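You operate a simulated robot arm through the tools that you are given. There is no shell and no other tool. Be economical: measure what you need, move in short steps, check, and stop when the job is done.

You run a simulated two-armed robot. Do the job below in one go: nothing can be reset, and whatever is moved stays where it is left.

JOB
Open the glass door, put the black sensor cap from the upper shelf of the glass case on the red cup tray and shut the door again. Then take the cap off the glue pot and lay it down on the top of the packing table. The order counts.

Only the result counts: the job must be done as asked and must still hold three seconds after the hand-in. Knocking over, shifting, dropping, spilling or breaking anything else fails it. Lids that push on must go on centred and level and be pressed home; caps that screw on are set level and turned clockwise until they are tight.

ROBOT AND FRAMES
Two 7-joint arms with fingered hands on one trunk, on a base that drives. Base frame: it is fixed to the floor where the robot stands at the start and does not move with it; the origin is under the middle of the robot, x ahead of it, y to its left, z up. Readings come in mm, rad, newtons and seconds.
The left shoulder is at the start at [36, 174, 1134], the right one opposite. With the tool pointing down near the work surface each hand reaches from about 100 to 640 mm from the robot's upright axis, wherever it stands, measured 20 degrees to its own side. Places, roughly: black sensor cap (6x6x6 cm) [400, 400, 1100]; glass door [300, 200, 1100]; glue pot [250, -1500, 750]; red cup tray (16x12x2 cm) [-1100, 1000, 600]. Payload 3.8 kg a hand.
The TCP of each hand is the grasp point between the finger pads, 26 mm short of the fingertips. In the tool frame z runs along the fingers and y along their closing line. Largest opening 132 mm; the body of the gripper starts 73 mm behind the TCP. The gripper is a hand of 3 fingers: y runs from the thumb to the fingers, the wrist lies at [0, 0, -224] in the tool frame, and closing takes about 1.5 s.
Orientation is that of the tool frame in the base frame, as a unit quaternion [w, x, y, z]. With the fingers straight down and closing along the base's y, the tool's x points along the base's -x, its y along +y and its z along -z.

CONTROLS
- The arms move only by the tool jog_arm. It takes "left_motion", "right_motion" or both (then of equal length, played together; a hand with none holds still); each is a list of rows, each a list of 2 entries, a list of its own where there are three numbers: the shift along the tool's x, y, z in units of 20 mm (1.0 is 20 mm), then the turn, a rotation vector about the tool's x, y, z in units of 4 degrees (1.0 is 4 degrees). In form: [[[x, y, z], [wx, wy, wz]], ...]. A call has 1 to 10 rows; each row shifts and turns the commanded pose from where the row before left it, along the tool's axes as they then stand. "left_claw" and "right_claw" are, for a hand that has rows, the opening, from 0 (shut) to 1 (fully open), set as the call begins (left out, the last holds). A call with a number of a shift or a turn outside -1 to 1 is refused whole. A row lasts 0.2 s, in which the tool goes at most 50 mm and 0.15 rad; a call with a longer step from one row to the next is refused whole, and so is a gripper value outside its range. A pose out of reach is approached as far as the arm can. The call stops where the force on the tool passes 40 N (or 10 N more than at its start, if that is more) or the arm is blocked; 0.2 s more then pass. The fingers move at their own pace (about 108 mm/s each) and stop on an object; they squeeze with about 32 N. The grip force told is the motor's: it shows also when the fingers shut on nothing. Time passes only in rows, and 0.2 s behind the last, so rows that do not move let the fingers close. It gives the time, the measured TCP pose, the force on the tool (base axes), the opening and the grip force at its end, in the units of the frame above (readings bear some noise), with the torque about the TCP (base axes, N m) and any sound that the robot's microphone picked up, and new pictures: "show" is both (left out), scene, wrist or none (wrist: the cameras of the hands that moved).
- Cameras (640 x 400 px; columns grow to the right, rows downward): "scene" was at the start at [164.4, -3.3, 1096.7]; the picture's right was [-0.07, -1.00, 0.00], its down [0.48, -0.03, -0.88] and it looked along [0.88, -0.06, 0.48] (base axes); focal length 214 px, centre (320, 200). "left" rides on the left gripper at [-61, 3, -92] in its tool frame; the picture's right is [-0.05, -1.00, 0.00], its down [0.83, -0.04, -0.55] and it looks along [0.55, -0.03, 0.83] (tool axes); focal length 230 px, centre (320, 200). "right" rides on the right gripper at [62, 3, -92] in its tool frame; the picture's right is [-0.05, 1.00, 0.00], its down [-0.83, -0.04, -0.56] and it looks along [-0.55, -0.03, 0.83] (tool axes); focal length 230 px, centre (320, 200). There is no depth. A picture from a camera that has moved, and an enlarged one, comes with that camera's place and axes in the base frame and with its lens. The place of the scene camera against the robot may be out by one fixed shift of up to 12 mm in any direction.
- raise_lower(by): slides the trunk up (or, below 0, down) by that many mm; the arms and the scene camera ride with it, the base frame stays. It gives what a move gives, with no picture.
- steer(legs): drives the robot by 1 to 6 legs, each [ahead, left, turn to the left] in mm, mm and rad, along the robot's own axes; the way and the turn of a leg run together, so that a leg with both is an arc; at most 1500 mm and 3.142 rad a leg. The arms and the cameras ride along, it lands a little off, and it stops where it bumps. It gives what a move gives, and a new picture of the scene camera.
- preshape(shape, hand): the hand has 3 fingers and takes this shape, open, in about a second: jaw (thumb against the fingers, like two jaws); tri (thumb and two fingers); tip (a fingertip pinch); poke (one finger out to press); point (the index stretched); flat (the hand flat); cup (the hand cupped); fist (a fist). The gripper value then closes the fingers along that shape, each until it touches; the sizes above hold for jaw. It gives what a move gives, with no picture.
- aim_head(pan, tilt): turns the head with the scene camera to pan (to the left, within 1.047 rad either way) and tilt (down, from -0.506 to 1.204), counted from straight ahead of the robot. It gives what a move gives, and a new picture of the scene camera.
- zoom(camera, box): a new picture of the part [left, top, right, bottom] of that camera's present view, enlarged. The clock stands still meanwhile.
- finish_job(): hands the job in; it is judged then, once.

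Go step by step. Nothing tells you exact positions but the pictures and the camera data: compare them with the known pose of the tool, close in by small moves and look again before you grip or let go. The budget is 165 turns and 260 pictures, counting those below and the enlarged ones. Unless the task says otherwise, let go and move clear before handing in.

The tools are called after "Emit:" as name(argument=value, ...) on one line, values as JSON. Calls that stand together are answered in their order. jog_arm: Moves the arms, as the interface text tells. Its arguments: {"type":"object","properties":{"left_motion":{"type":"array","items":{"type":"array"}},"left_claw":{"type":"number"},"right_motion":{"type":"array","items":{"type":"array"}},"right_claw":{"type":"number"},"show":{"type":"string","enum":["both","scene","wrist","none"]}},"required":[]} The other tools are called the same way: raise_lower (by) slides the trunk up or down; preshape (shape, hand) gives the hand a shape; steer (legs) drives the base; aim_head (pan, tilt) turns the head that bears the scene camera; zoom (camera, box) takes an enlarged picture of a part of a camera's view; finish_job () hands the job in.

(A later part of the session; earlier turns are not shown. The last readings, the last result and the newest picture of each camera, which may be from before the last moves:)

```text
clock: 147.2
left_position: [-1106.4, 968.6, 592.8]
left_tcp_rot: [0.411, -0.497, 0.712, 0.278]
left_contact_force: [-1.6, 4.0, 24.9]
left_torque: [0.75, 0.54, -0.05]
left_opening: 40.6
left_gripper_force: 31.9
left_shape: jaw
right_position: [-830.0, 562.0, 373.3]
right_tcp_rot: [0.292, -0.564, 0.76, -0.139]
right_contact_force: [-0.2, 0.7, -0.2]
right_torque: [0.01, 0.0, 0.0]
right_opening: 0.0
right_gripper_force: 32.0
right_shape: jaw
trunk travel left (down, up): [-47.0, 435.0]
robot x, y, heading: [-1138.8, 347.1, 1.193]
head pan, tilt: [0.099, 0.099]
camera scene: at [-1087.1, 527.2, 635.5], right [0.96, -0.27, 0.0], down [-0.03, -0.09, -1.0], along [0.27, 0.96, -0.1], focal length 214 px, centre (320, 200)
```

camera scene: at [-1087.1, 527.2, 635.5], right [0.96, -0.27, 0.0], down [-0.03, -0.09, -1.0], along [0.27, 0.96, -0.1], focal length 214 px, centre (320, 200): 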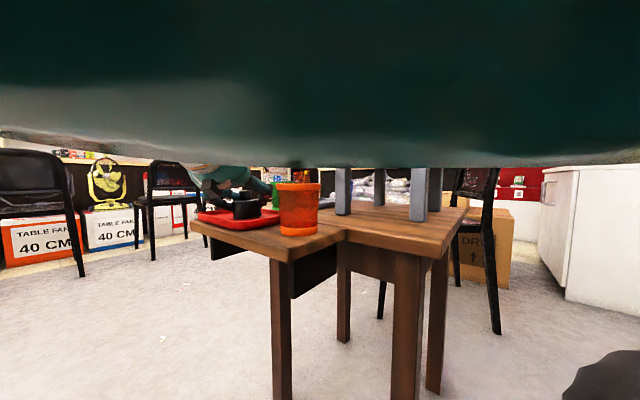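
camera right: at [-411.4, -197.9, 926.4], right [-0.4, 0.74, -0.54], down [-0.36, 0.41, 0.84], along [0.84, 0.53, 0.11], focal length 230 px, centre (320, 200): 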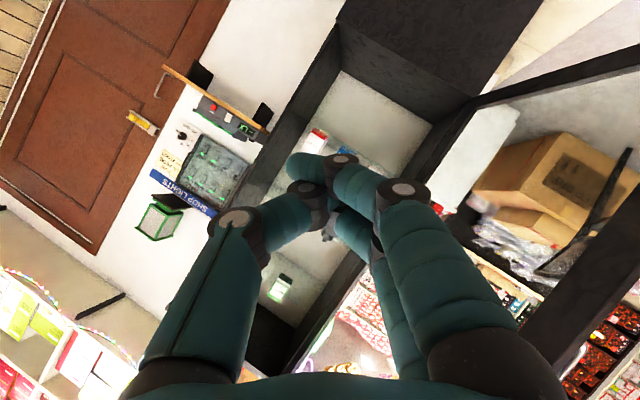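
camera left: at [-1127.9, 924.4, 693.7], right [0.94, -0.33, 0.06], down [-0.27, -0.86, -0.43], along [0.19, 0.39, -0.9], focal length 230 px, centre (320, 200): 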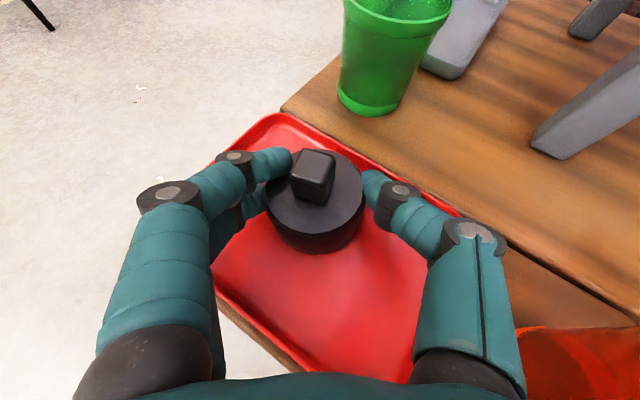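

Emit:
zoom(camera="scene", box=[180, 150, 340, 250])

```text
4.00 times, centred on (260, 200) of scene
camera zoom: at [-1087.1, 527.2, 635.5], right [0.96, -0.27, 0.0], down [-0.03, -0.09, -1.0], along [0.27, 0.96, -0.1], focal length 858 px, centre (560, 200)
```

zoom: 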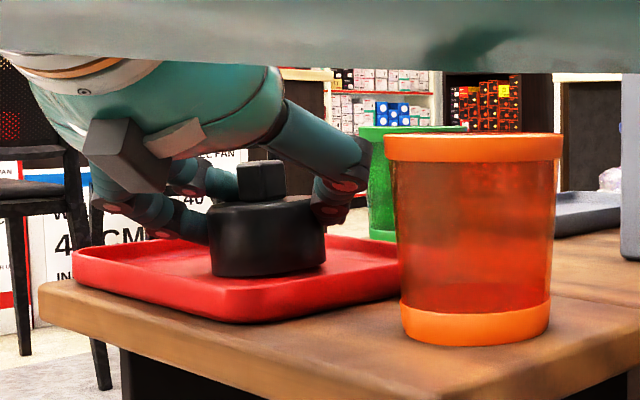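

The cap is sitting on the tray. I'll ease the pressure slightly and open the fingers.

Emit:
jog_arm(left_motion=[[[-0.2, 0, -0.12], [0, 0, 0]], [[0, 0, 0], [0, 0, 0]]], show="none")

Emit:
jog_arm(left_claw=0.62, left_motion=[[[0, 0, 0], [0, 0, 0]], [[0, 0, 0], [0, 0, 0]], [[0, 0, 0], [0, 0, 0]], [[0, 0, 0], [0, 0, 0]]], show="both")

```text
clock: 147.8
left_position: [-1106.5, 965.4, 593.8]
left_tcp_rot: [0.407, -0.498, 0.714, 0.275]
left_contact_force: [2.1, 1.8, 7.1]
left_torque: [0.23, 0.14, -0.11]
left_opening: 40.1
left_gripper_force: 32.2
left_shape: jaw
right_position: [-829.6, 562.0, 372.0]
right_tcp_rot: [0.291, -0.564, 0.76, -0.139]
right_contact_force: [-0.1, -0.4, -0.3]
right_torque: [-0.01, -0.01, 0.03]
right_opening: 0.1
right_gripper_force: 31.9
right_shape: jaw
trunk travel left (down, up): [-47.0, 435.0]
robot x, y, heading: [-1139.4, 349.2, 1.192]
head pan, tilt: [0.099, 0.099]
```

```text
clock: 148.8
left_position: [-1106.8, 966.8, 594.9]
left_tcp_rot: [0.408, -0.499, 0.713, 0.277]
left_contact_force: [0.1, -0.2, -0.2]
left_torque: [-0.01, -0.03, -0.01]
left_opening: 81.4
left_gripper_force: 0.1
left_shape: jaw
right_position: [-829.6, 562.1, 372.6]
right_tcp_rot: [0.291, -0.563, 0.76, -0.14]
right_contact_force: [0.2, 0.6, -0.3]
right_torque: [-0.01, 0.03, 0.0]
right_opening: 0.0
right_gripper_force: 31.9
right_shape: jaw
trunk travel left (down, up): [-47.0, 435.0]
robot x, y, heading: [-1139.3, 349.3, 1.191]
head pan, tilt: [0.099, 0.099]
camera scene: at [-1087.1, 528.0, 635.2], right [0.96, -0.27, 0.0], down [-0.03, -0.1, -1.0], along [0.27, 0.96, -0.1], focal length 214 px, centre (320, 200)
camera left: at [-1128.2, 924.9, 695.5], right [0.94, -0.33, 0.06], down [-0.27, -0.86, -0.43], along [0.19, 0.39, -0.9], focal length 230 px, centre (320, 200)
```

scene: 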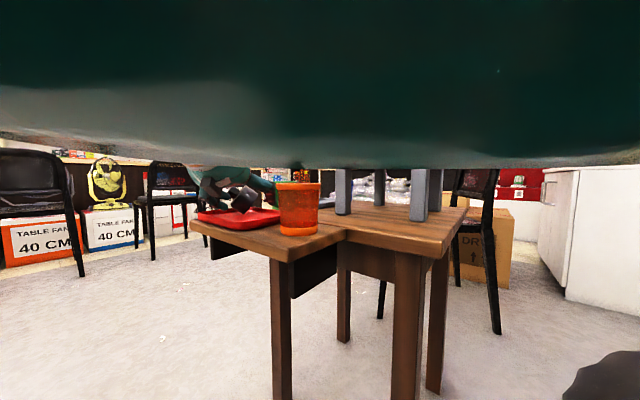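
left: 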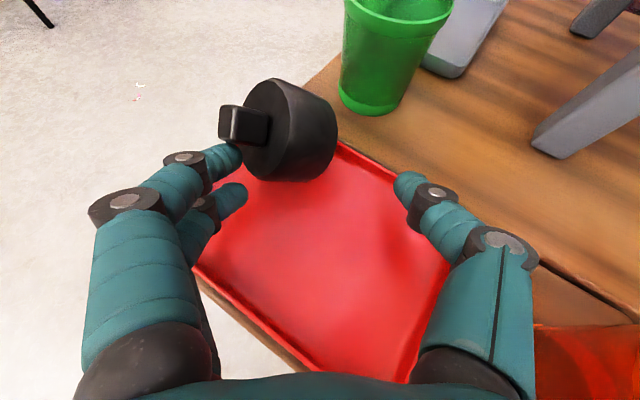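

The cap tipped onto its side as the fingers opened. I'll zoom in to see how it lies.

Emit:
zoom(camera="left", box=[160, 50, 440, 225])

Emit:
zoom(camera="scene", box=[180, 150, 340, 250])

```text
2.29 times, centred on (300, 138) of left
camera zoom: at [-1128.2, 924.9, 695.5], right [0.94, -0.33, 0.06], down [-0.27, -0.86, -0.43], along [0.19, 0.39, -0.9], focal length 526 px, centre (366, 343)
```

zoom: 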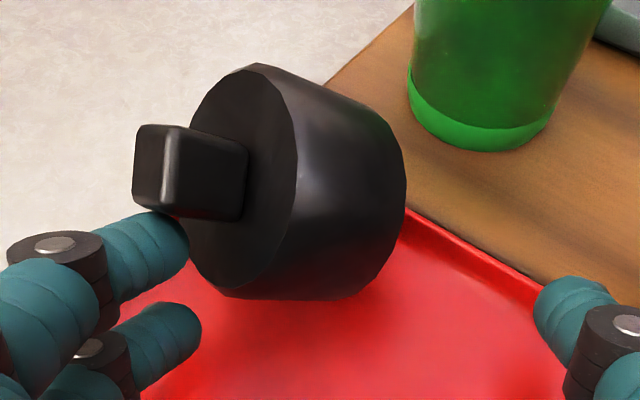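

```text
4.00 times, centred on (260, 200) of scene
camera zoom: at [-1087.1, 528.0, 635.2], right [0.96, -0.27, 0.0], down [-0.03, -0.1, -1.0], along [0.27, 0.96, -0.1], focal length 858 px, centre (560, 200)
```

zoom: 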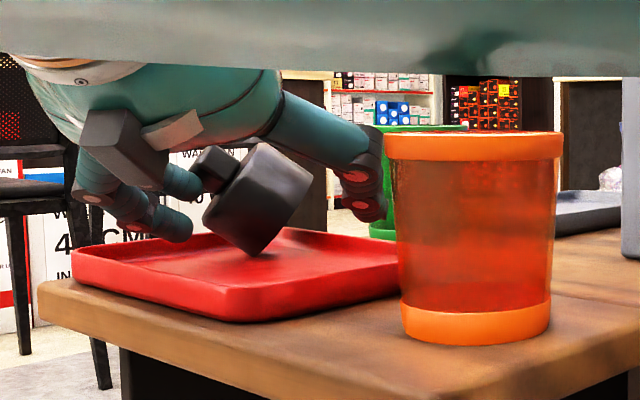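

The cap is leaning on the left fingers with its base edge on the tray. Slowly closing part-way should push it back upright.

Emit:
jog_arm(left_claw=0.5, left_motion=[[[0, 0, 0], [0, 0, 0]], [[0, 0, 0], [0, 0, 0]]], show="wrist")

Emit:
zoom(camera="scene", box=[180, 150, 340, 250])

```text
clock: 149.4
left_position: [-1106.3, 966.9, 594.8]
left_tcp_rot: [0.409, -0.498, 0.713, 0.276]
left_contact_force: [-0.1, 0.8, -0.7]
left_torque: [-0.01, -0.01, -0.02]
left_opening: 66.6
left_gripper_force: 0.0
left_shape: jaw
right_position: [-830.2, 563.1, 373.1]
right_tcp_rot: [0.292, -0.564, 0.76, -0.139]
right_contact_force: [-0.2, -1.1, 0.2]
right_torque: [0.0, 0.0, -0.04]
right_opening: 0.1
right_gripper_force: 31.8
right_shape: jaw
trunk travel left (down, up): [-47.0, 435.0]
robot x, y, heading: [-1140.2, 348.7, 1.197]
head pan, tilt: [0.099, 0.099]
camera left: at [-1128.1, 925.0, 695.7], right [0.94, -0.33, 0.06], down [-0.27, -0.86, -0.43], along [0.19, 0.39, -0.9], focal length 230 px, centre (320, 200)
```

left: 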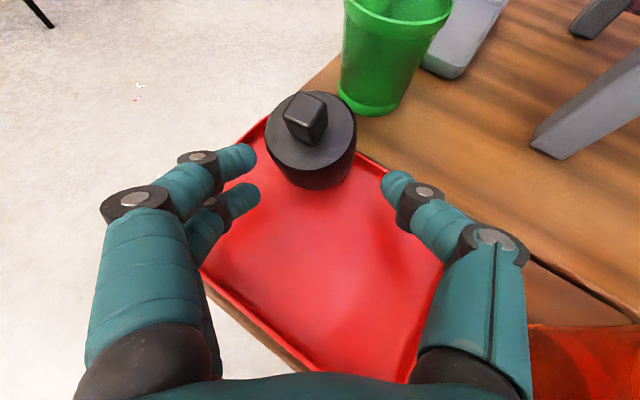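

```text
4.00 times, centred on (260, 200) of scene
camera zoom: at [-1087.1, 528.0, 635.2], right [0.96, -0.27, 0.0], down [-0.03, -0.1, -1.0], along [0.27, 0.96, -0.1], focal length 858 px, centre (560, 200)
```

zoom: 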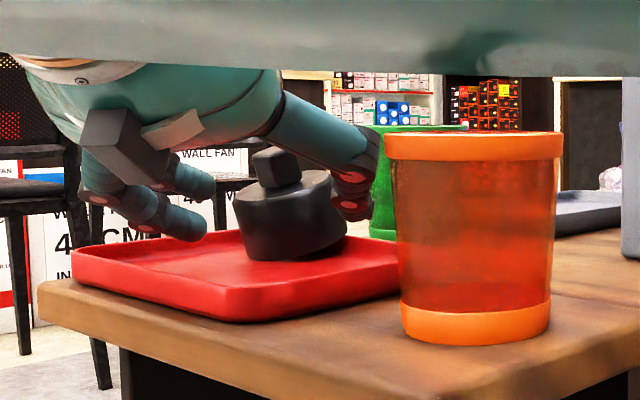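

It's almost upright again and may still be settling. I'll wait a moment and look.

Emit:
jog_arm(left_motion=[[[0, 0, 0], [0, 0, 0]], [[0, 0, 0], [0, 0, 0]], [[0, 0, 0], [0, 0, 0]]], show="wrist")

Emit:
zoom(camera="scene", box=[180, 150, 340, 250])

Emit:
zoom(camera="left", box=[200, 60, 440, 210])

```text
clock: 150.2
left_position: [-1105.8, 968.2, 595.0]
left_tcp_rot: [0.409, -0.498, 0.713, 0.276]
left_contact_force: [-0.2, 0.1, 0.2]
left_torque: [0.03, -0.03, 0.01]
left_opening: 66.5
left_gripper_force: 0.1
left_shape: jaw
right_position: [-828.7, 562.1, 373.1]
right_tcp_rot: [0.291, -0.564, 0.76, -0.14]
right_contact_force: [-0.4, -0.2, 0.0]
right_torque: [-0.01, 0.01, 0.02]
right_opening: 0.1
right_gripper_force: 32.2
right_shape: jaw
trunk travel left (down, up): [-47.0, 435.0]
robot x, y, heading: [-1144.6, 350.8, 1.19]
head pan, tilt: [0.099, 0.099]
camera left: at [-1128.1, 924.9, 695.7], right [0.94, -0.33, 0.06], down [-0.27, -0.86, -0.43], along [0.19, 0.39, -0.9], focal length 230 px, centre (320, 200)
```

left: 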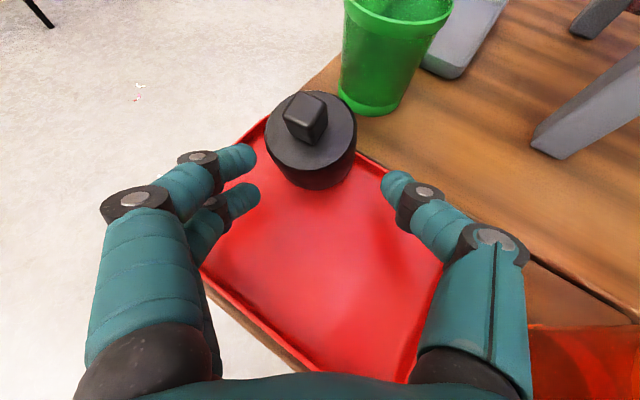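

```text
4.00 times, centred on (260, 200) of scene
camera zoom: at [-1087.1, 528.0, 635.2], right [0.96, -0.27, 0.0], down [-0.03, -0.1, -1.0], along [0.27, 0.96, -0.1], focal length 858 px, centre (560, 200)
```

zoom: 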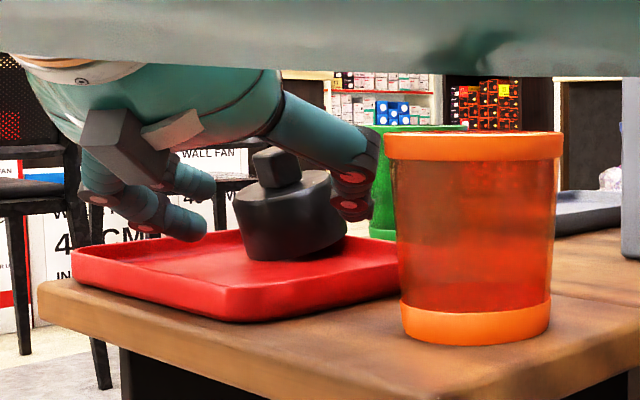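

```text
2.67 times, centred on (320, 135) of left
camera zoom: at [-1128.1, 924.9, 695.7], right [0.94, -0.33, 0.06], down [-0.27, -0.86, -0.43], along [0.19, 0.39, -0.9], focal length 614 px, centre (320, 373)
```

zoom: 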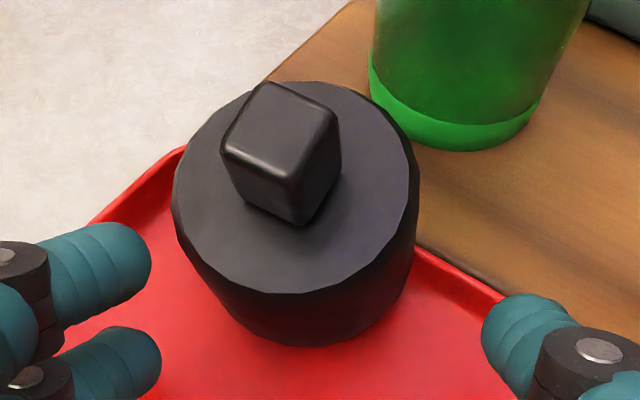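

The cap is stable but propped on the far rim, tilted about 10°. I'll re-grip it, drag it back to the tray's middle, and release in small steps.

Emit:
jog_arm(left_claw=0.65, left_motion=[[[0, 0.1, 0], [0, 0, 0]], [[-0.25, 0.1, 0.41], [0, 0, 0]], [[-0.25, 0.1, 0.41], [0, 0, 0]], [[-0.25, 0, 0.41], [0, 0, 0]], [[-0.25, 0, 0.41], [0, 0, 0]]], show="wrist")

Emit:
zoom(camera="scene", box=[180, 150, 340, 250])

```text
clock: 151.4
left_position: [-1098.8, 1005.8, 595.3]
left_tcp_rot: [0.408, -0.499, 0.713, 0.276]
left_contact_force: [0.1, 0.1, -0.1]
left_torque: [0.02, 0.02, 0.02]
left_opening: 85.5
left_gripper_force: 0.0
left_shape: jaw
right_position: [-829.0, 562.5, 371.7]
right_tcp_rot: [0.291, -0.565, 0.76, -0.14]
right_contact_force: [0.7, -0.7, -0.3]
right_torque: [-0.03, 0.02, 0.02]
right_opening: 0.2
right_gripper_force: 32.0
right_shape: jaw
trunk travel left (down, up): [-47.0, 435.0]
robot x, y, heading: [-1138.9, 348.5, 1.197]
head pan, tilt: [0.099, 0.099]
camera left: at [-1119.6, 963.5, 695.9], right [0.94, -0.33, 0.06], down [-0.27, -0.86, -0.43], along [0.19, 0.39, -0.9], focal length 230 px, centre (320, 200)
```

left: 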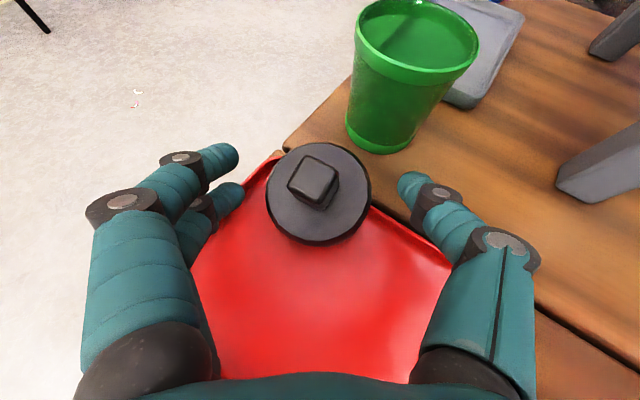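

```text
4.00 times, centred on (260, 200) of scene
camera zoom: at [-1087.1, 528.0, 635.2], right [0.96, -0.27, 0.0], down [-0.03, -0.1, -1.0], along [0.27, 0.96, -0.1], focal length 858 px, centre (560, 200)
```

zoom: 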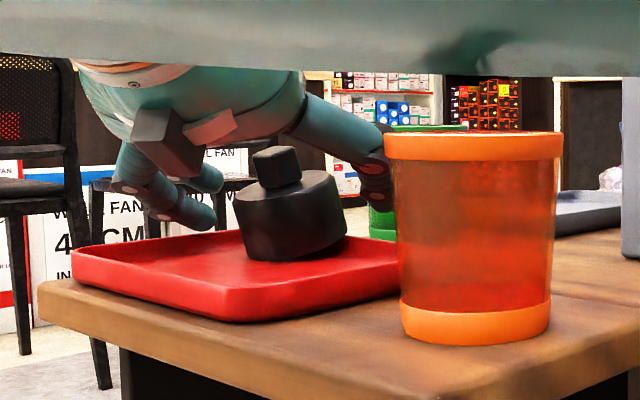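

Aligned around the cap. I'll lower 7 mm for a better hold and close.

Emit:
jog_arm(left_motion=[[[0.15, 0, 0.09], [0, 0, 0]], [[0.15, 0, 0.09], [0, 0, 0]]], show="none")

Emit:
jog_arm(left_claw=0.0, left_motion=[[[0, 0, 0], [0, 0, 0]], [[0, 0, 0], [0, 0, 0]], [[0, 0, 0], [0, 0, 0]], [[0, 0, 0], [0, 0, 0]], [[0, 0, 0], [0, 0, 0]]], show="wrist")

Emit:
zoom(camera="scene", box=[180, 150, 340, 250])

```text
clock: 152.1
left_position: [-1096.8, 1007.2, 593.5]
left_tcp_rot: [0.414, -0.495, 0.712, 0.278]
left_contact_force: [0.3, -0.7, 21.7]
left_torque: [0.66, 0.96, 0.06]
left_opening: 85.1
left_gripper_force: 0.0
left_shape: jaw
right_position: [-828.7, 562.3, 373.8]
right_tcp_rot: [0.291, -0.564, 0.76, -0.139]
right_contact_force: [0.1, 0.0, 0.0]
right_torque: [-0.04, -0.01, 0.01]
right_opening: 0.0
right_gripper_force: 32.0
right_shape: jaw
trunk travel left (down, up): [-47.0, 435.0]
robot x, y, heading: [-1140.6, 346.2, 1.192]
head pan, tilt: [0.099, 0.099]
```

```text
clock: 153.2
left_position: [-1098.5, 1006.1, 587.4]
left_tcp_rot: [0.409, -0.497, 0.714, 0.275]
left_contact_force: [-0.6, 0.0, 0.4]
left_torque: [-0.01, -0.03, 0.01]
left_opening: 0.0
left_gripper_force: 32.3
left_shape: jaw
right_position: [-829.2, 562.2, 372.1]
right_tcp_rot: [0.291, -0.564, 0.76, -0.139]
right_contact_force: [0.1, 0.1, 1.2]
right_torque: [0.01, 0.0, 0.01]
right_opening: 0.1
right_gripper_force: 32.1
right_shape: jaw
trunk travel left (down, up): [-47.0, 435.0]
robot x, y, heading: [-1143.9, 348.1, 1.197]
head pan, tilt: [0.099, 0.099]
camera left: at [-1119.3, 963.4, 688.8], right [0.94, -0.33, 0.06], down [-0.27, -0.86, -0.43], along [0.19, 0.39, -0.9], focal length 230 px, centre (320, 200)
```

left: 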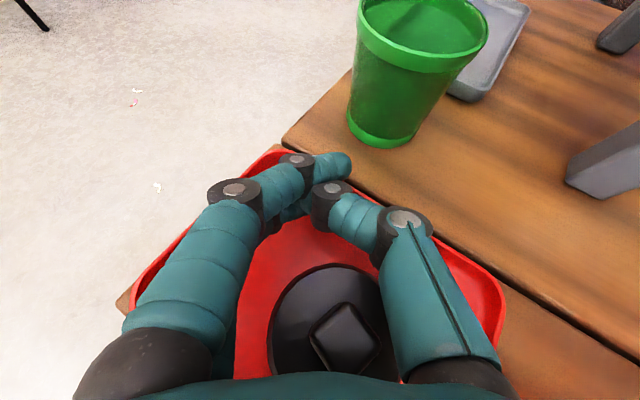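

```text
4.00 times, centred on (260, 200) of scene
camera zoom: at [-1087.1, 528.0, 635.2], right [0.96, -0.27, 0.0], down [-0.03, -0.1, -1.0], along [0.27, 0.96, -0.1], focal length 858 px, centre (560, 200)
```

zoom: 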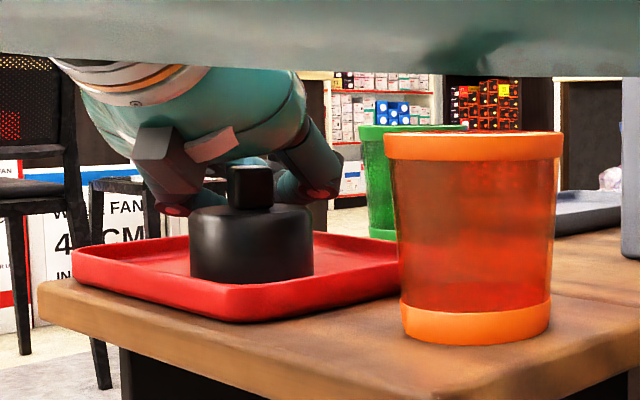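

By luck the cap slid back and now stands flat and upright mid-tray, with the fingers closed beyond it. I'll open the fingers and lift straight up.

Emit:
jog_arm(left_claw=0.65, left_motion=[[[0, 0, 0], [0, 0, 0]], [[0, 0, 0], [0, 0, 0]], [[0, 0, 0], [0, 0, 0]], [[0, 0, 0], [0, 0, 0]]], show="wrist")

Emit:
zoom(camera="scene", box=[180, 150, 340, 250])

```text
clock: 154.2
left_position: [-1098.1, 1005.2, 588.1]
left_tcp_rot: [0.409, -0.498, 0.713, 0.276]
left_contact_force: [1.7, -0.3, 0.5]
left_torque: [-0.01, -0.03, 0.02]
left_opening: 84.6
left_gripper_force: 0.0
left_shape: jaw
right_position: [-829.4, 562.4, 371.6]
right_tcp_rot: [0.291, -0.563, 0.76, -0.139]
right_contact_force: [0.0, 0.3, 0.3]
right_torque: [-0.01, 0.0, -0.01]
right_opening: 0.1
right_gripper_force: 32.4
right_shape: jaw
trunk travel left (down, up): [-47.0, 435.0]
robot x, y, heading: [-1139.6, 351.2, 1.195]
head pan, tilt: [0.099, 0.099]
camera left: at [-1119.2, 963.4, 689.3], right [0.94, -0.33, 0.06], down [-0.27, -0.86, -0.43], along [0.19, 0.39, -0.9], focal length 230 px, centre (320, 200)
```

left: 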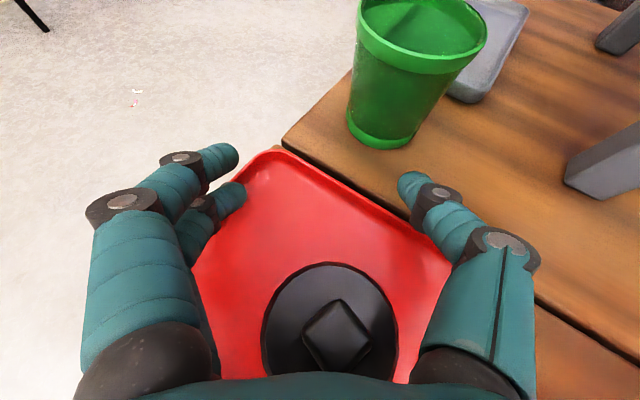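

```text
4.00 times, centred on (260, 200) of scene
camera zoom: at [-1087.0, 528.0, 635.2], right [0.96, -0.27, 0.0], down [-0.03, -0.1, -1.0], along [0.27, 0.96, -0.1], focal length 858 px, centre (560, 200)
```

zoom: 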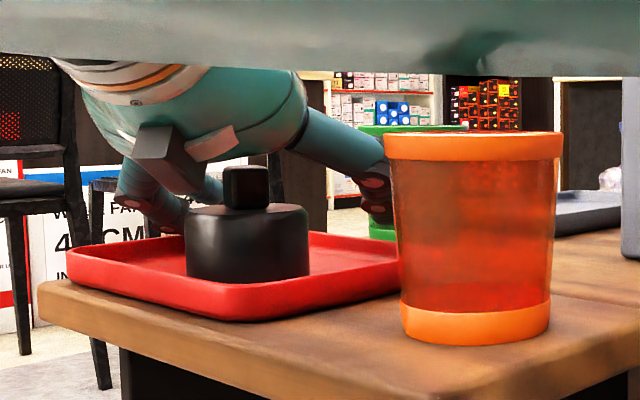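

The cap is flat and free. I'll lift the hand straight up.

Emit:
jog_arm(left_motion=[[[-0.43, 0, -0.26], [0, 0, 0]], [[-0.86, 0, -0.51], [0, 0, 0]], [[-0.86, 0, -0.51], [0, 0, 0]], [[-0.86, 0, -0.51], [0, 0, 0]], [[-0.86, 0, -0.51], [0, 0, 0]], [[-0.86, 0, -0.51], [0, 0, 0]], [[-0.86, 0, -0.51], [0, 0, 0]], [[-0.86, 0, -0.51], [0, 0, 0]]], show="both")

```text
clock: 156.1
left_position: [-1100.3, 1007.5, 738.9]
left_tcp_rot: [0.409, -0.498, 0.713, 0.276]
left_contact_force: [-0.6, -0.8, 0.2]
left_torque: [-0.03, 0.03, 0.02]
left_opening: 85.5
left_gripper_force: 0.2
left_shape: jaw
right_position: [-829.9, 562.4, 373.9]
right_tcp_rot: [0.291, -0.564, 0.76, -0.139]
right_contact_force: [-0.1, -0.1, 0.7]
right_torque: [-0.03, 0.02, -0.02]
right_opening: 0.0
right_gripper_force: 32.4
right_shape: jaw
trunk travel left (down, up): [-47.0, 435.0]
robot x, y, heading: [-1139.4, 347.1, 1.192]
head pan, tilt: [0.099, 0.099]
camera scene: at [-1087.1, 528.0, 635.2], right [0.96, -0.27, 0.0], down [-0.03, -0.1, -1.0], along [0.27, 0.96, -0.1], focal length 214 px, centre (320, 200)
camera left: at [-1121.2, 964.5, 839.4], right [0.94, -0.33, 0.06], down [-0.27, -0.86, -0.43], along [0.19, 0.39, -0.9], focal length 230 px, centre (320, 200)
```

scene: 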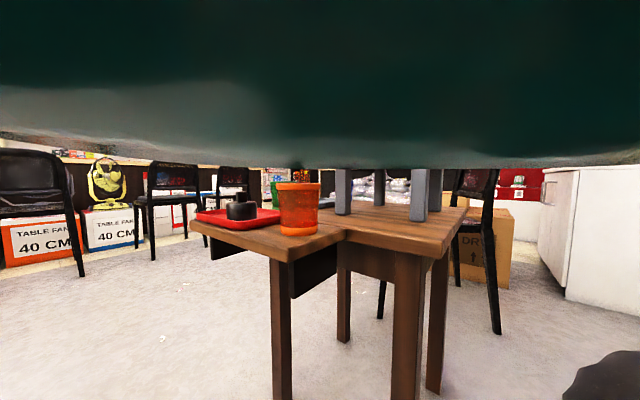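
left: 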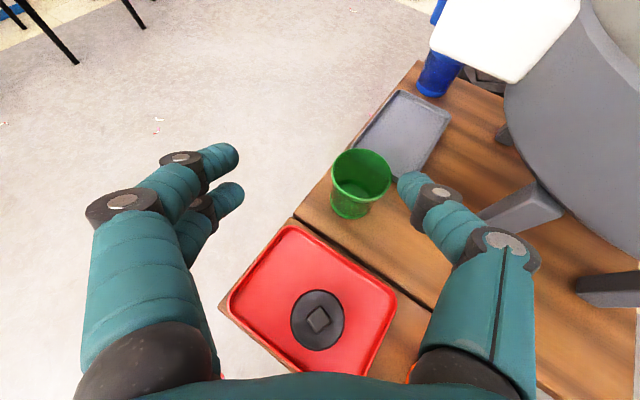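

The cap stands centred on the tray and everything else is in place. Next I'll raise the trunk, pull the left hand in, and move to the outer side of the open door.

Emit:
raise_lower(by=390)

Emit:
jog_arm(left_claw=0, left_motion=[[[0.51, 0, -0.86], [0, 0, 0]], [[0.51, 0, -0.86], [0, 0, 0]], [[0.51, 0, -0.86], [0, 0, 0]], [[0.51, 0, -0.86], [0, 0, 0]], [[0.51, 0, -0.86], [0, 0, 0]], [[0.51, 0, -0.86], [0, 0, 0]], [[0.51, 0, -0.86], [0, 0, 0]]], show="none")

Emit:
steer(legs=[[-13, -228, 0], [0, 0, -0.63]])

Emit:
aim_head(pan=0.0, tilt=0.1)

```text
clock: 159.8
left_position: [-1099.3, 1008.1, 1127.3]
left_tcp_rot: [0.408, -0.498, 0.714, 0.275]
left_contact_force: [-0.6, 0.1, 0.1]
left_torque: [0.0, 0.01, 0.03]
left_opening: 85.5
left_gripper_force: 0.0
left_shape: jaw
right_position: [-808.4, 565.9, 767.7]
right_tcp_rot: [0.317, -0.564, 0.746, -0.157]
right_contact_force: [0.4, 0.8, 0.1]
right_torque: [0.02, 0.0, 0.0]
right_opening: 0.2
right_gripper_force: 31.6
right_shape: jaw
trunk travel left (down, up): [-437.0, 45.0]
robot x, y, heading: [-1142.2, 349.2, 1.199]
head pan, tilt: [0.099, 0.099]
```

```text
clock: 161.4
left_position: [-1150.0, 875.7, 1128.5]
left_tcp_rot: [0.409, -0.498, 0.713, 0.276]
left_contact_force: [0.4, 0.6, 0.6]
left_torque: [-0.03, -0.01, 0.0]
left_opening: 0.1
left_gripper_force: 32.1
left_shape: jaw
right_position: [-809.5, 561.8, 767.0]
right_tcp_rot: [0.314, -0.567, 0.745, -0.159]
right_contact_force: [1.5, 0.1, -0.3]
right_torque: [-0.01, 0.0, 0.0]
right_opening: 0.1
right_gripper_force: 31.8
right_shape: jaw
trunk travel left (down, up): [-437.0, 45.0]
robot x, y, heading: [-1141.4, 347.9, 1.196]
head pan, tilt: [0.099, 0.099]
```

```text
clock: 165.7
left_position: [-632.5, 686.5, 1128.8]
left_tcp_rot: [0.473, -0.255, 0.832, 0.137]
left_contact_force: [-0.2, -0.4, 0.0]
left_torque: [0.03, 0.0, -0.04]
left_opening: 0.3
left_gripper_force: 31.6
left_shape: jaw
right_position: [-544.4, 229.0, 763.0]
right_tcp_rot: [0.248, -0.312, 0.882, -0.25]
right_contact_force: [-0.7, -0.8, 0.2]
right_torque: [0.0, -0.02, 0.01]
right_opening: 0.0
right_gripper_force: 31.0
right_shape: jaw
trunk travel left (down, up): [-437.0, 45.0]
robot x, y, heading: [-934.0, 253.6, 0.561]
head pan, tilt: [0.099, 0.099]
camera scene: at [-781.1, 367.6, 1048.0], right [0.62, -0.79, 0.0], down [-0.08, -0.06, -1.0], along [0.78, 0.62, -0.1], focal length 214 px, centre (320, 200)
```

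scene: 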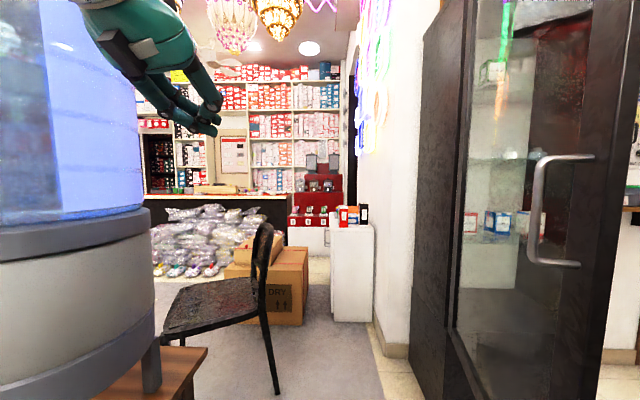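

```text
clock: 166.4
left_position: [-631.9, 685.9, 1128.6]
left_tcp_rot: [0.474, -0.255, 0.832, 0.137]
left_contact_force: [-0.4, 0.0, -0.5]
left_torque: [0.01, 0.0, 0.01]
left_opening: 0.0
left_gripper_force: 32.0
left_shape: jaw
right_position: [-545.1, 227.5, 762.2]
right_tcp_rot: [0.248, -0.313, 0.882, -0.25]
right_contact_force: [-0.3, 0.3, -0.3]
right_torque: [0.03, 0.01, -0.01]
right_opening: 0.1
right_gripper_force: 31.8
right_shape: jaw
trunk travel left (down, up): [-437.0, 45.0]
robot x, y, heading: [-936.6, 254.1, 0.57]
head pan, tilt: [0.0, 0.099]
camera scene: at [-775.9, 360.2, 1048.0], right [0.54, -0.84, 0.0], down [-0.08, -0.05, -1.0], along [0.84, 0.54, -0.1], focal length 214 px, centre (320, 200)
```

scene: 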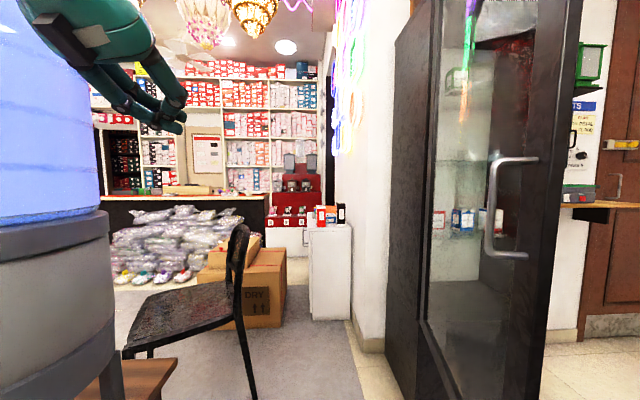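

The open door now stands at about 103°, with the bar near [-406, 317]. I'll back off to clear floor, bring the right hand into its forward pose, and push the door closed from outside.

Emit:
steer(legs=[[-171, -74, 0]])

Emit:
jog_arm(right_motion=[[[-0.85, 0.24, -0.4], [-0.31, -0.93, 0.44]], [[-0.85, 0.24, -0.4], [-0.31, -0.93, 0.44]], [[-0.85, 0.24, -0.4], [-0.31, -0.93, 0.44]], [[-0.85, 0.24, -0.4], [-0.31, -0.93, 0.44]], [[-0.85, 0.24, -0.4], [-0.31, -0.93, 0.44]], [[-0.85, 0.24, -0.4], [-0.31, -0.93, 0.44]], [[-0.93, 0.24, 0], [-0.31, -0.93, 0.44]], [[-0.93, 0.24, 0], [-0.31, -0.93, 0.44]], [[-0.93, 0.24, 0], [-0.31, -0.93, 0.44]]], show="none")

Emit:
jog_arm(right_motion=[[[-0.93, 0.24, 0], [-0.31, -0.93, 0.44]], [[-0.93, 0.24, 0], [-0.31, -0.93, 0.44]], [[-0.93, 0.24, 0], [-0.31, -0.93, 0.44]], [[-0.75, 0.24, 0.5], [-0.31, -0.93, 0.44]], [[-0.75, 0.24, 0.5], [-0.31, -0.93, 0.44]], [[-0.75, 0.24, 0.5], [-0.31, -0.93, 0.44]], [[-0.75, 0.24, 0.5], [-0.31, -0.93, 0.44]], [[-0.75, 0.24, 0.5], [-0.31, -0.93, 0.44]], [[-0.75, 0.24, 0.5], [-0.31, -0.93, 0.44]]], show="scene")

```text
clock: 167.9
left_position: [-739.4, 529.9, 1128.5]
left_tcp_rot: [0.475, -0.254, 0.832, 0.137]
left_contact_force: [-0.2, -0.6, 0.4]
left_torque: [0.01, -0.01, -0.01]
left_opening: 0.0
left_gripper_force: 32.3
left_shape: jaw
right_position: [-651.5, 72.6, 764.2]
right_tcp_rot: [0.248, -0.313, 0.882, -0.249]
right_contact_force: [-0.1, -0.8, 0.2]
right_torque: [0.01, -0.01, 0.0]
right_opening: 0.0
right_gripper_force: 31.4
right_shape: jaw
trunk travel left (down, up): [-437.0, 45.0]
robot x, y, heading: [-1038.5, 97.6, 0.563]
head pan, tilt: [0.0, 0.099]
camera scene: at [-882.6, 203.8, 1048.4], right [0.54, -0.84, 0.0], down [-0.08, -0.05, -1.0], along [0.84, 0.53, -0.1], focal length 214 px, centre (320, 200)
```

scene: 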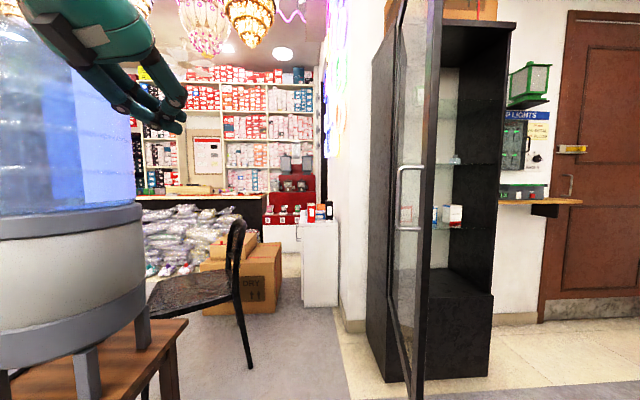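

```text
clock: 169.9
left_position: [-737.5, 532.3, 1128.1]
left_tcp_rot: [0.474, -0.253, 0.832, 0.136]
left_contact_force: [0.2, -0.3, 0.0]
left_torque: [0.0, 0.01, -0.02]
left_opening: 0.2
left_gripper_force: 32.1
left_shape: jaw
right_position: [-614.2, 210.8, 861.7]
right_tcp_rot: [0.491, -0.27, 0.828, -0.028]
right_contact_force: [-0.3, 0.0, 0.0]
right_torque: [0.02, -0.01, 0.01]
right_opening: 0.1
right_gripper_force: 31.6
right_shape: jaw
trunk travel left (down, up): [-437.0, 45.0]
robot x, y, heading: [-1040.7, 95.8, 0.563]
head pan, tilt: [0.0, 0.099]
```

```text
clock: 171.9
left_position: [-737.5, 532.8, 1128.1]
left_tcp_rot: [0.474, -0.254, 0.832, 0.136]
left_contact_force: [0.6, -0.6, 0.0]
left_torque: [0.02, -0.03, 0.0]
left_opening: 0.2
left_gripper_force: 31.9
left_shape: jaw
right_position: [-550.8, 316.4, 973.8]
right_tcp_rot: [0.679, -0.198, 0.679, 0.197]
right_contact_force: [0.6, 0.5, 0.1]
right_torque: [-0.01, 0.01, -0.01]
right_opening: 0.1
right_gripper_force: 32.3
right_shape: jaw
trunk travel left (down, up): [-437.0, 45.0]
robot x, y, heading: [-1042.6, 100.9, 0.567]
head pan, tilt: [0.0, 0.099]
camera scene: at [-881.7, 205.7, 1048.0], right [0.54, -0.84, 0.0], down [-0.08, -0.05, -0.99], along [0.84, 0.53, -0.1], focal length 214 px, centre (320, 200)
```

scene: 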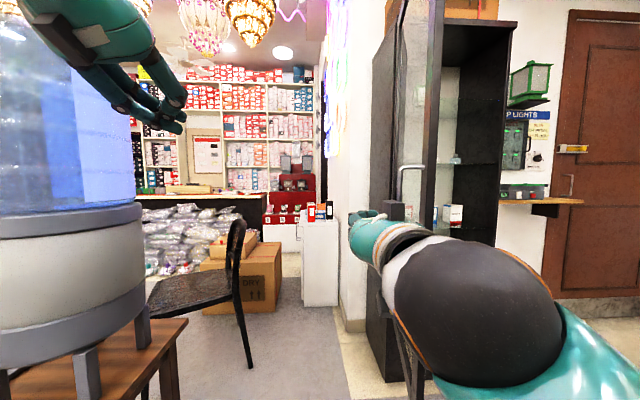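

The hand is on the outer side of the door, left of the bar. I'll drive ahead 110 mm, then strafe right in short legs to push the bar.

Emit:
steer(legs=[[110, 0, 0], [0, -30, 0], [0, -50, 0], [0, -50, 0]])

```text
clock: 175.1
left_position: [-575.1, 481.3, 1128.3]
left_tcp_rot: [0.474, -0.254, 0.832, 0.136]
left_contact_force: [0.4, 0.0, 0.3]
left_torque: [0.0, 0.06, 0.03]
left_opening: 0.0
left_gripper_force: 32.0
left_shape: jaw
right_position: [-387.5, 266.5, 973.8]
right_tcp_rot: [0.678, -0.199, 0.68, 0.197]
right_contact_force: [-0.4, 0.3, 0.3]
right_torque: [0.0, -0.01, -0.03]
right_opening: 0.0
right_gripper_force: 32.0
right_shape: jaw
trunk travel left (down, up): [-437.0, 45.0]
robot x, y, heading: [-877.3, 49.1, 0.565]
head pan, tilt: [0.0, 0.099]
camera scene: at [-718.7, 155.0, 1048.0], right [0.54, -0.84, 0.0], down [-0.08, -0.05, -1.0], along [0.84, 0.53, -0.1], focal length 214 px, centre (320, 200)
```

scene: 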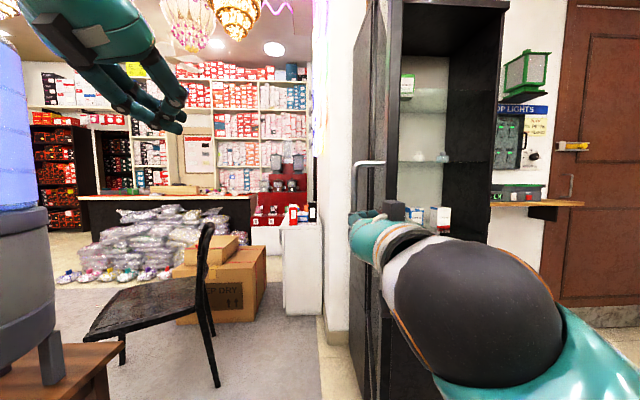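

I'm not sure the hand is in contact. Zooming to see the bar and hand.

Emit:
zoom(camera="scene", box=[310, 130, 470, 230])

Emit:
zoom(camera="right", box=[0, 0, 640, 400])

```text
4.00 times, centred on (390, 180) of scene
camera zoom: at [-718.7, 155.0, 1048.0], right [0.54, -0.84, 0.0], down [-0.08, -0.05, -1.0], along [0.84, 0.53, -0.1], focal length 858 px, centre (40, 280)
```

zoom: 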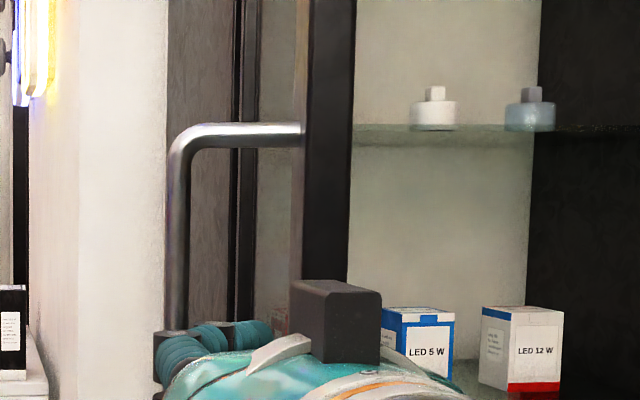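

```text
1.00 times, centred on (320, 200) of right (not enlarged: the box is as wide or as high as the picture)
camera zoom: at [-467.9, 219.8, 914.3], right [-0.53, 0.84, 0.05], down [-0.44, -0.33, 0.83], along [0.72, 0.42, 0.55], focal length 230 px, centre (320, 200)
```

zoom: 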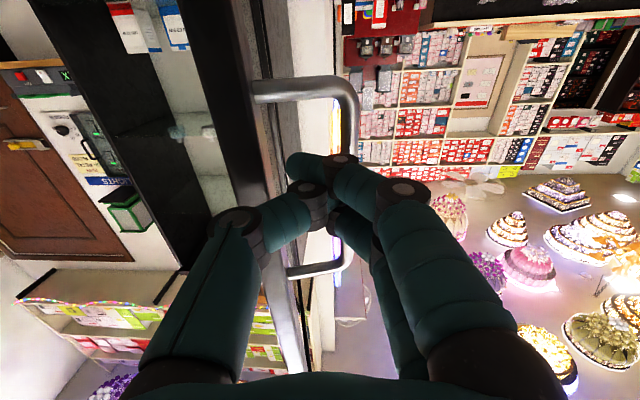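

The bar is actually 32 mm ahead and 24 mm to the left of the fist, at about [-373, 304]. I'll back off, move left of the bar, go ahead, and then push right.

Emit:
steer(legs=[[-60, 0, 0], [0, 95, 0], [105, 0, 0]])

Emit:
zoom(camera="right", box=[0, 0, 640, 400])

```text
clock: 176.3
left_position: [-617.7, 456.5, 1127.7]
left_tcp_rot: [0.474, -0.251, 0.833, 0.135]
left_contact_force: [0.2, -1.2, -0.4]
left_torque: [-0.01, -0.02, -0.04]
left_opening: 0.2
left_gripper_force: 32.2
left_shape: jaw
right_position: [-432.2, 239.4, 973.2]
right_tcp_rot: [0.678, -0.197, 0.681, 0.194]
right_contact_force: [1.4, -0.5, -0.3]
right_torque: [0.01, -0.01, 0.02]
right_opening: 0.0
right_gripper_force: 31.8
right_shape: jaw
trunk travel left (down, up): [-437.0, 45.0]
robot x, y, heading: [-925.4, 25.4, 0.558]
head pan, tilt: [0.0, 0.099]
stopped in leg 1: the robot was blocked; the commanded pose is now the measured one
camera scene: at [-764.1, 131.1, 1047.5], right [0.53, -0.85, 0.0], down [-0.09, -0.05, -0.99], along [0.84, 0.53, -0.1], focal length 214 px, centre (320, 200)
```

scene: 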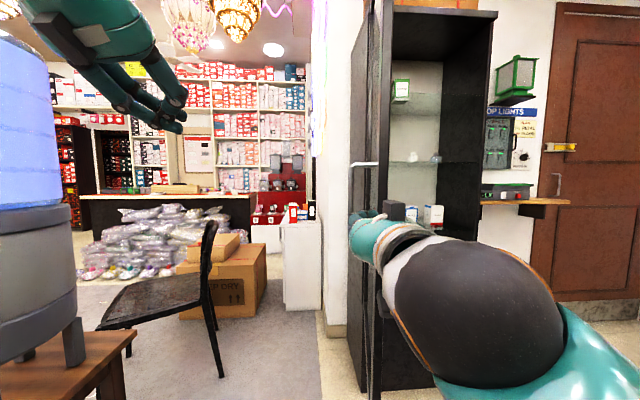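

```text
1.00 times, centred on (320, 200) of right (not enlarged: the box is as wide or as high as the picture)
camera zoom: at [-513.3, 193.9, 913.3], right [-0.53, 0.85, 0.05], down [-0.45, -0.33, 0.83], along [0.72, 0.42, 0.55], focal length 230 px, centre (320, 200)
```

zoom: 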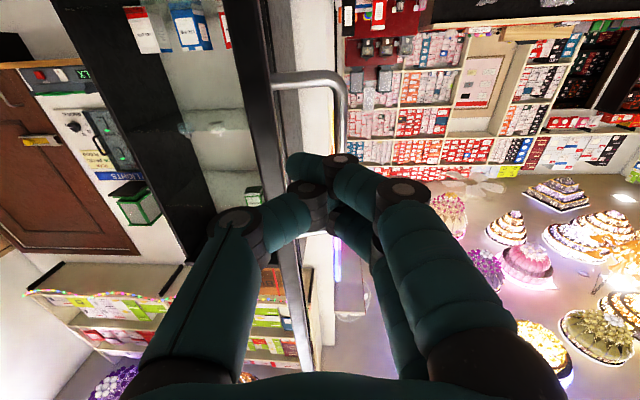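

Backing stopped against the bench, far enough anyway. Now left and ahead.

Emit:
steer(legs=[[0, 95, 0], [90, 0, 0]])

Emit:
zoom(camera="right", box=[0, 0, 640, 400])

```text
clock: 178.5
left_position: [-594.4, 582.4, 1129.3]
left_tcp_rot: [0.475, -0.25, 0.833, 0.135]
left_contact_force: [0.0, -0.1, 0.3]
left_torque: [0.03, 0.01, -0.01]
left_opening: 0.3
left_gripper_force: 31.9
left_shape: jaw
right_position: [-409.1, 366.9, 972.8]
right_tcp_rot: [0.679, -0.196, 0.681, 0.193]
right_contact_force: [0.2, 1.1, -0.2]
right_torque: [-0.01, 0.02, -0.01]
right_opening: 0.1
right_gripper_force: 31.8
right_shape: jaw
trunk travel left (down, up): [-437.0, 45.0]
robot x, y, heading: [-896.7, 155.1, 0.563]
head pan, tilt: [0.0, 0.099]
camera scene: at [-740.2, 258.1, 1047.9], right [0.53, -0.85, 0.0], down [-0.08, -0.05, -0.99], along [0.84, 0.53, -0.1], focal length 214 px, centre (320, 200)
```

scene: 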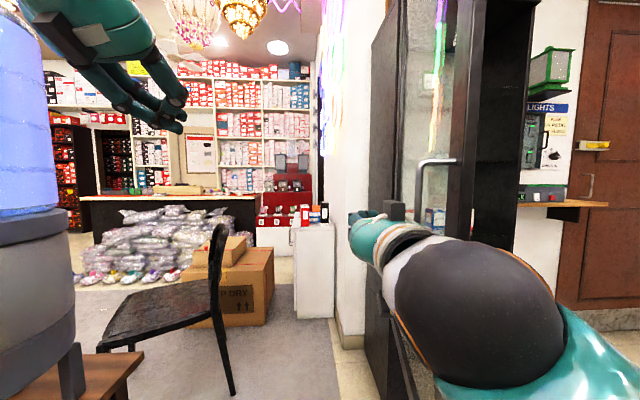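

```text
1.00 times, centred on (320, 200) of right (not enlarged: the box is as wide or as high as the picture)
camera zoom: at [-489.3, 321.1, 914.3], right [-0.53, 0.85, 0.05], down [-0.45, -0.33, 0.83], along [0.72, 0.42, 0.55], focal length 230 px, centre (320, 200)
```

zoom: 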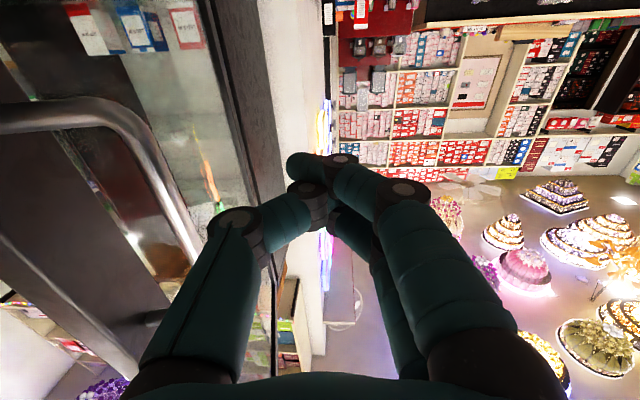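

The fist is now left of the bar and alongside it. I'll strafe right in short legs.

Emit:
steer(legs=[[0, -30, 0], [0, -50, 0], [0, -60, 0], [0, -60, 0], [0, -60, 0], [10, -60, 0]])

Emit:
zoom(camera="right", box=[0, 0, 640, 400])

```text
clock: 183.4
left_position: [-416.3, 315.3, 1129.3]
left_tcp_rot: [0.475, -0.251, 0.833, 0.135]
left_contact_force: [0.8, -0.3, -0.6]
left_torque: [0.0, 0.02, -0.02]
left_opening: 0.1
left_gripper_force: 32.2
left_shape: jaw
right_position: [-230.4, 100.8, 974.6]
right_tcp_rot: [0.679, -0.195, 0.681, 0.193]
right_contact_force: [-0.2, -0.1, -0.1]
right_torque: [-0.02, -0.01, 0.02]
right_opening: 0.0
right_gripper_force: 31.9
right_shape: jaw
trunk travel left (down, up): [-437.0, 45.0]
robot x, y, heading: [-724.0, -115.0, 0.56]
head pan, tilt: [0.0, 0.099]
camera scene: at [-562.0, -8.4, 1048.0], right [0.53, -0.85, 0.0], down [-0.08, -0.05, -0.99], along [0.84, 0.53, -0.1], focal length 214 px, centre (320, 200)
```

scene: 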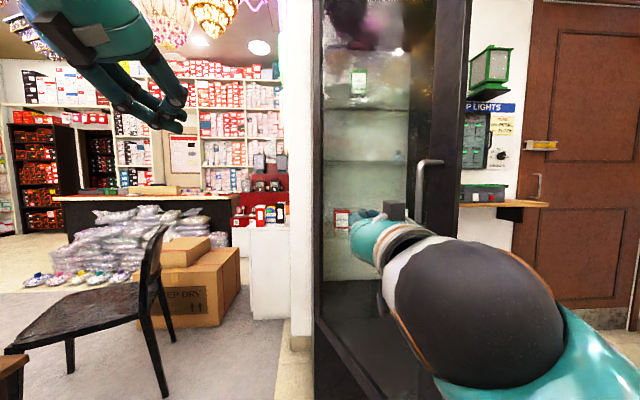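

```text
1.00 times, centred on (320, 200) of right (not enlarged: the box is as wide or as high as the picture)
camera zoom: at [-311.1, 54.7, 914.4], right [-0.53, 0.85, 0.05], down [-0.45, -0.33, 0.83], along [0.72, 0.42, 0.55], focal length 230 px, centre (320, 200)
```

zoom: 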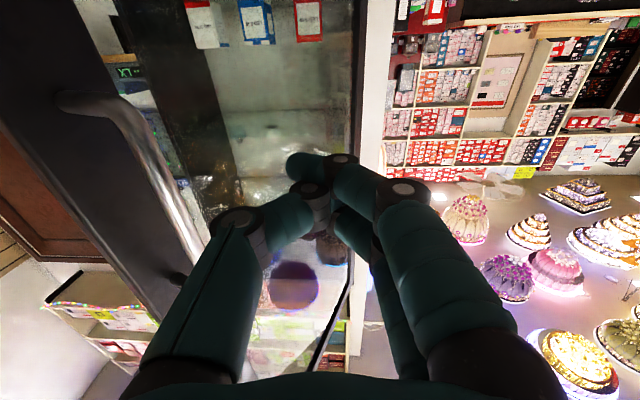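

Works well; the door is at about 70° now. I'll continue right with some forward motion.

Emit:
steer(legs=[[15, -60, 0], [20, -55, 0], [25, -50, 0]])

Emit:
zoom(camera="right", box=[0, 0, 640, 400])

```text
clock: 186.1
left_position: [-278.0, 207.6, 1129.4]
left_tcp_rot: [0.476, -0.25, 0.832, 0.135]
left_contact_force: [-0.4, 0.4, -0.9]
left_torque: [-0.03, -0.01, 0.04]
left_opening: 0.2
left_gripper_force: 32.0
left_shape: jaw
right_position: [-92.9, -6.4, 974.0]
right_tcp_rot: [0.679, -0.196, 0.68, 0.194]
right_contact_force: [0.2, 0.2, -0.7]
right_torque: [0.03, -0.02, 0.02]
right_opening: 0.1
right_gripper_force: 32.0
right_shape: jaw
trunk travel left (down, up): [-437.0, 45.0]
robot x, y, heading: [-583.5, -222.6, 0.561]
head pan, tilt: [0.0, 0.099]
camera scene: at [-424.3, -116.0, 1048.0], right [0.53, -0.85, 0.0], down [-0.08, -0.05, -0.99], along [0.84, 0.53, -0.1], focal length 214 px, centre (320, 200)
```

scene: 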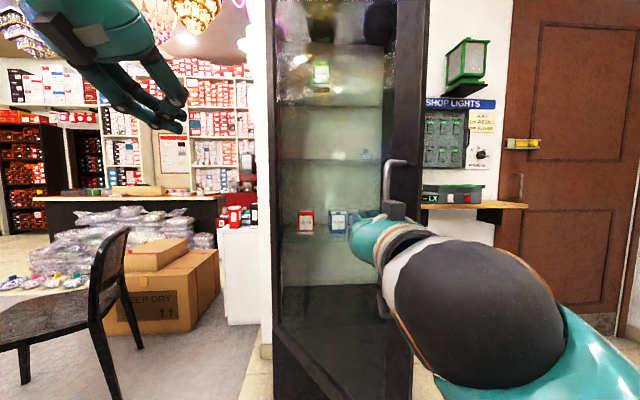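

```text
1.00 times, centred on (320, 200) of right (not enlarged: the box is as wide or as high as the picture)
camera zoom: at [-173.4, -52.9, 914.4], right [-0.53, 0.85, 0.05], down [-0.45, -0.33, 0.83], along [0.72, 0.42, 0.55], focal length 230 px, centre (320, 200)
```

zoom: 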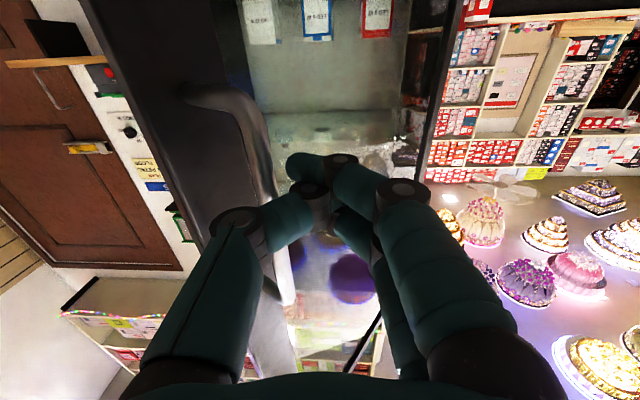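

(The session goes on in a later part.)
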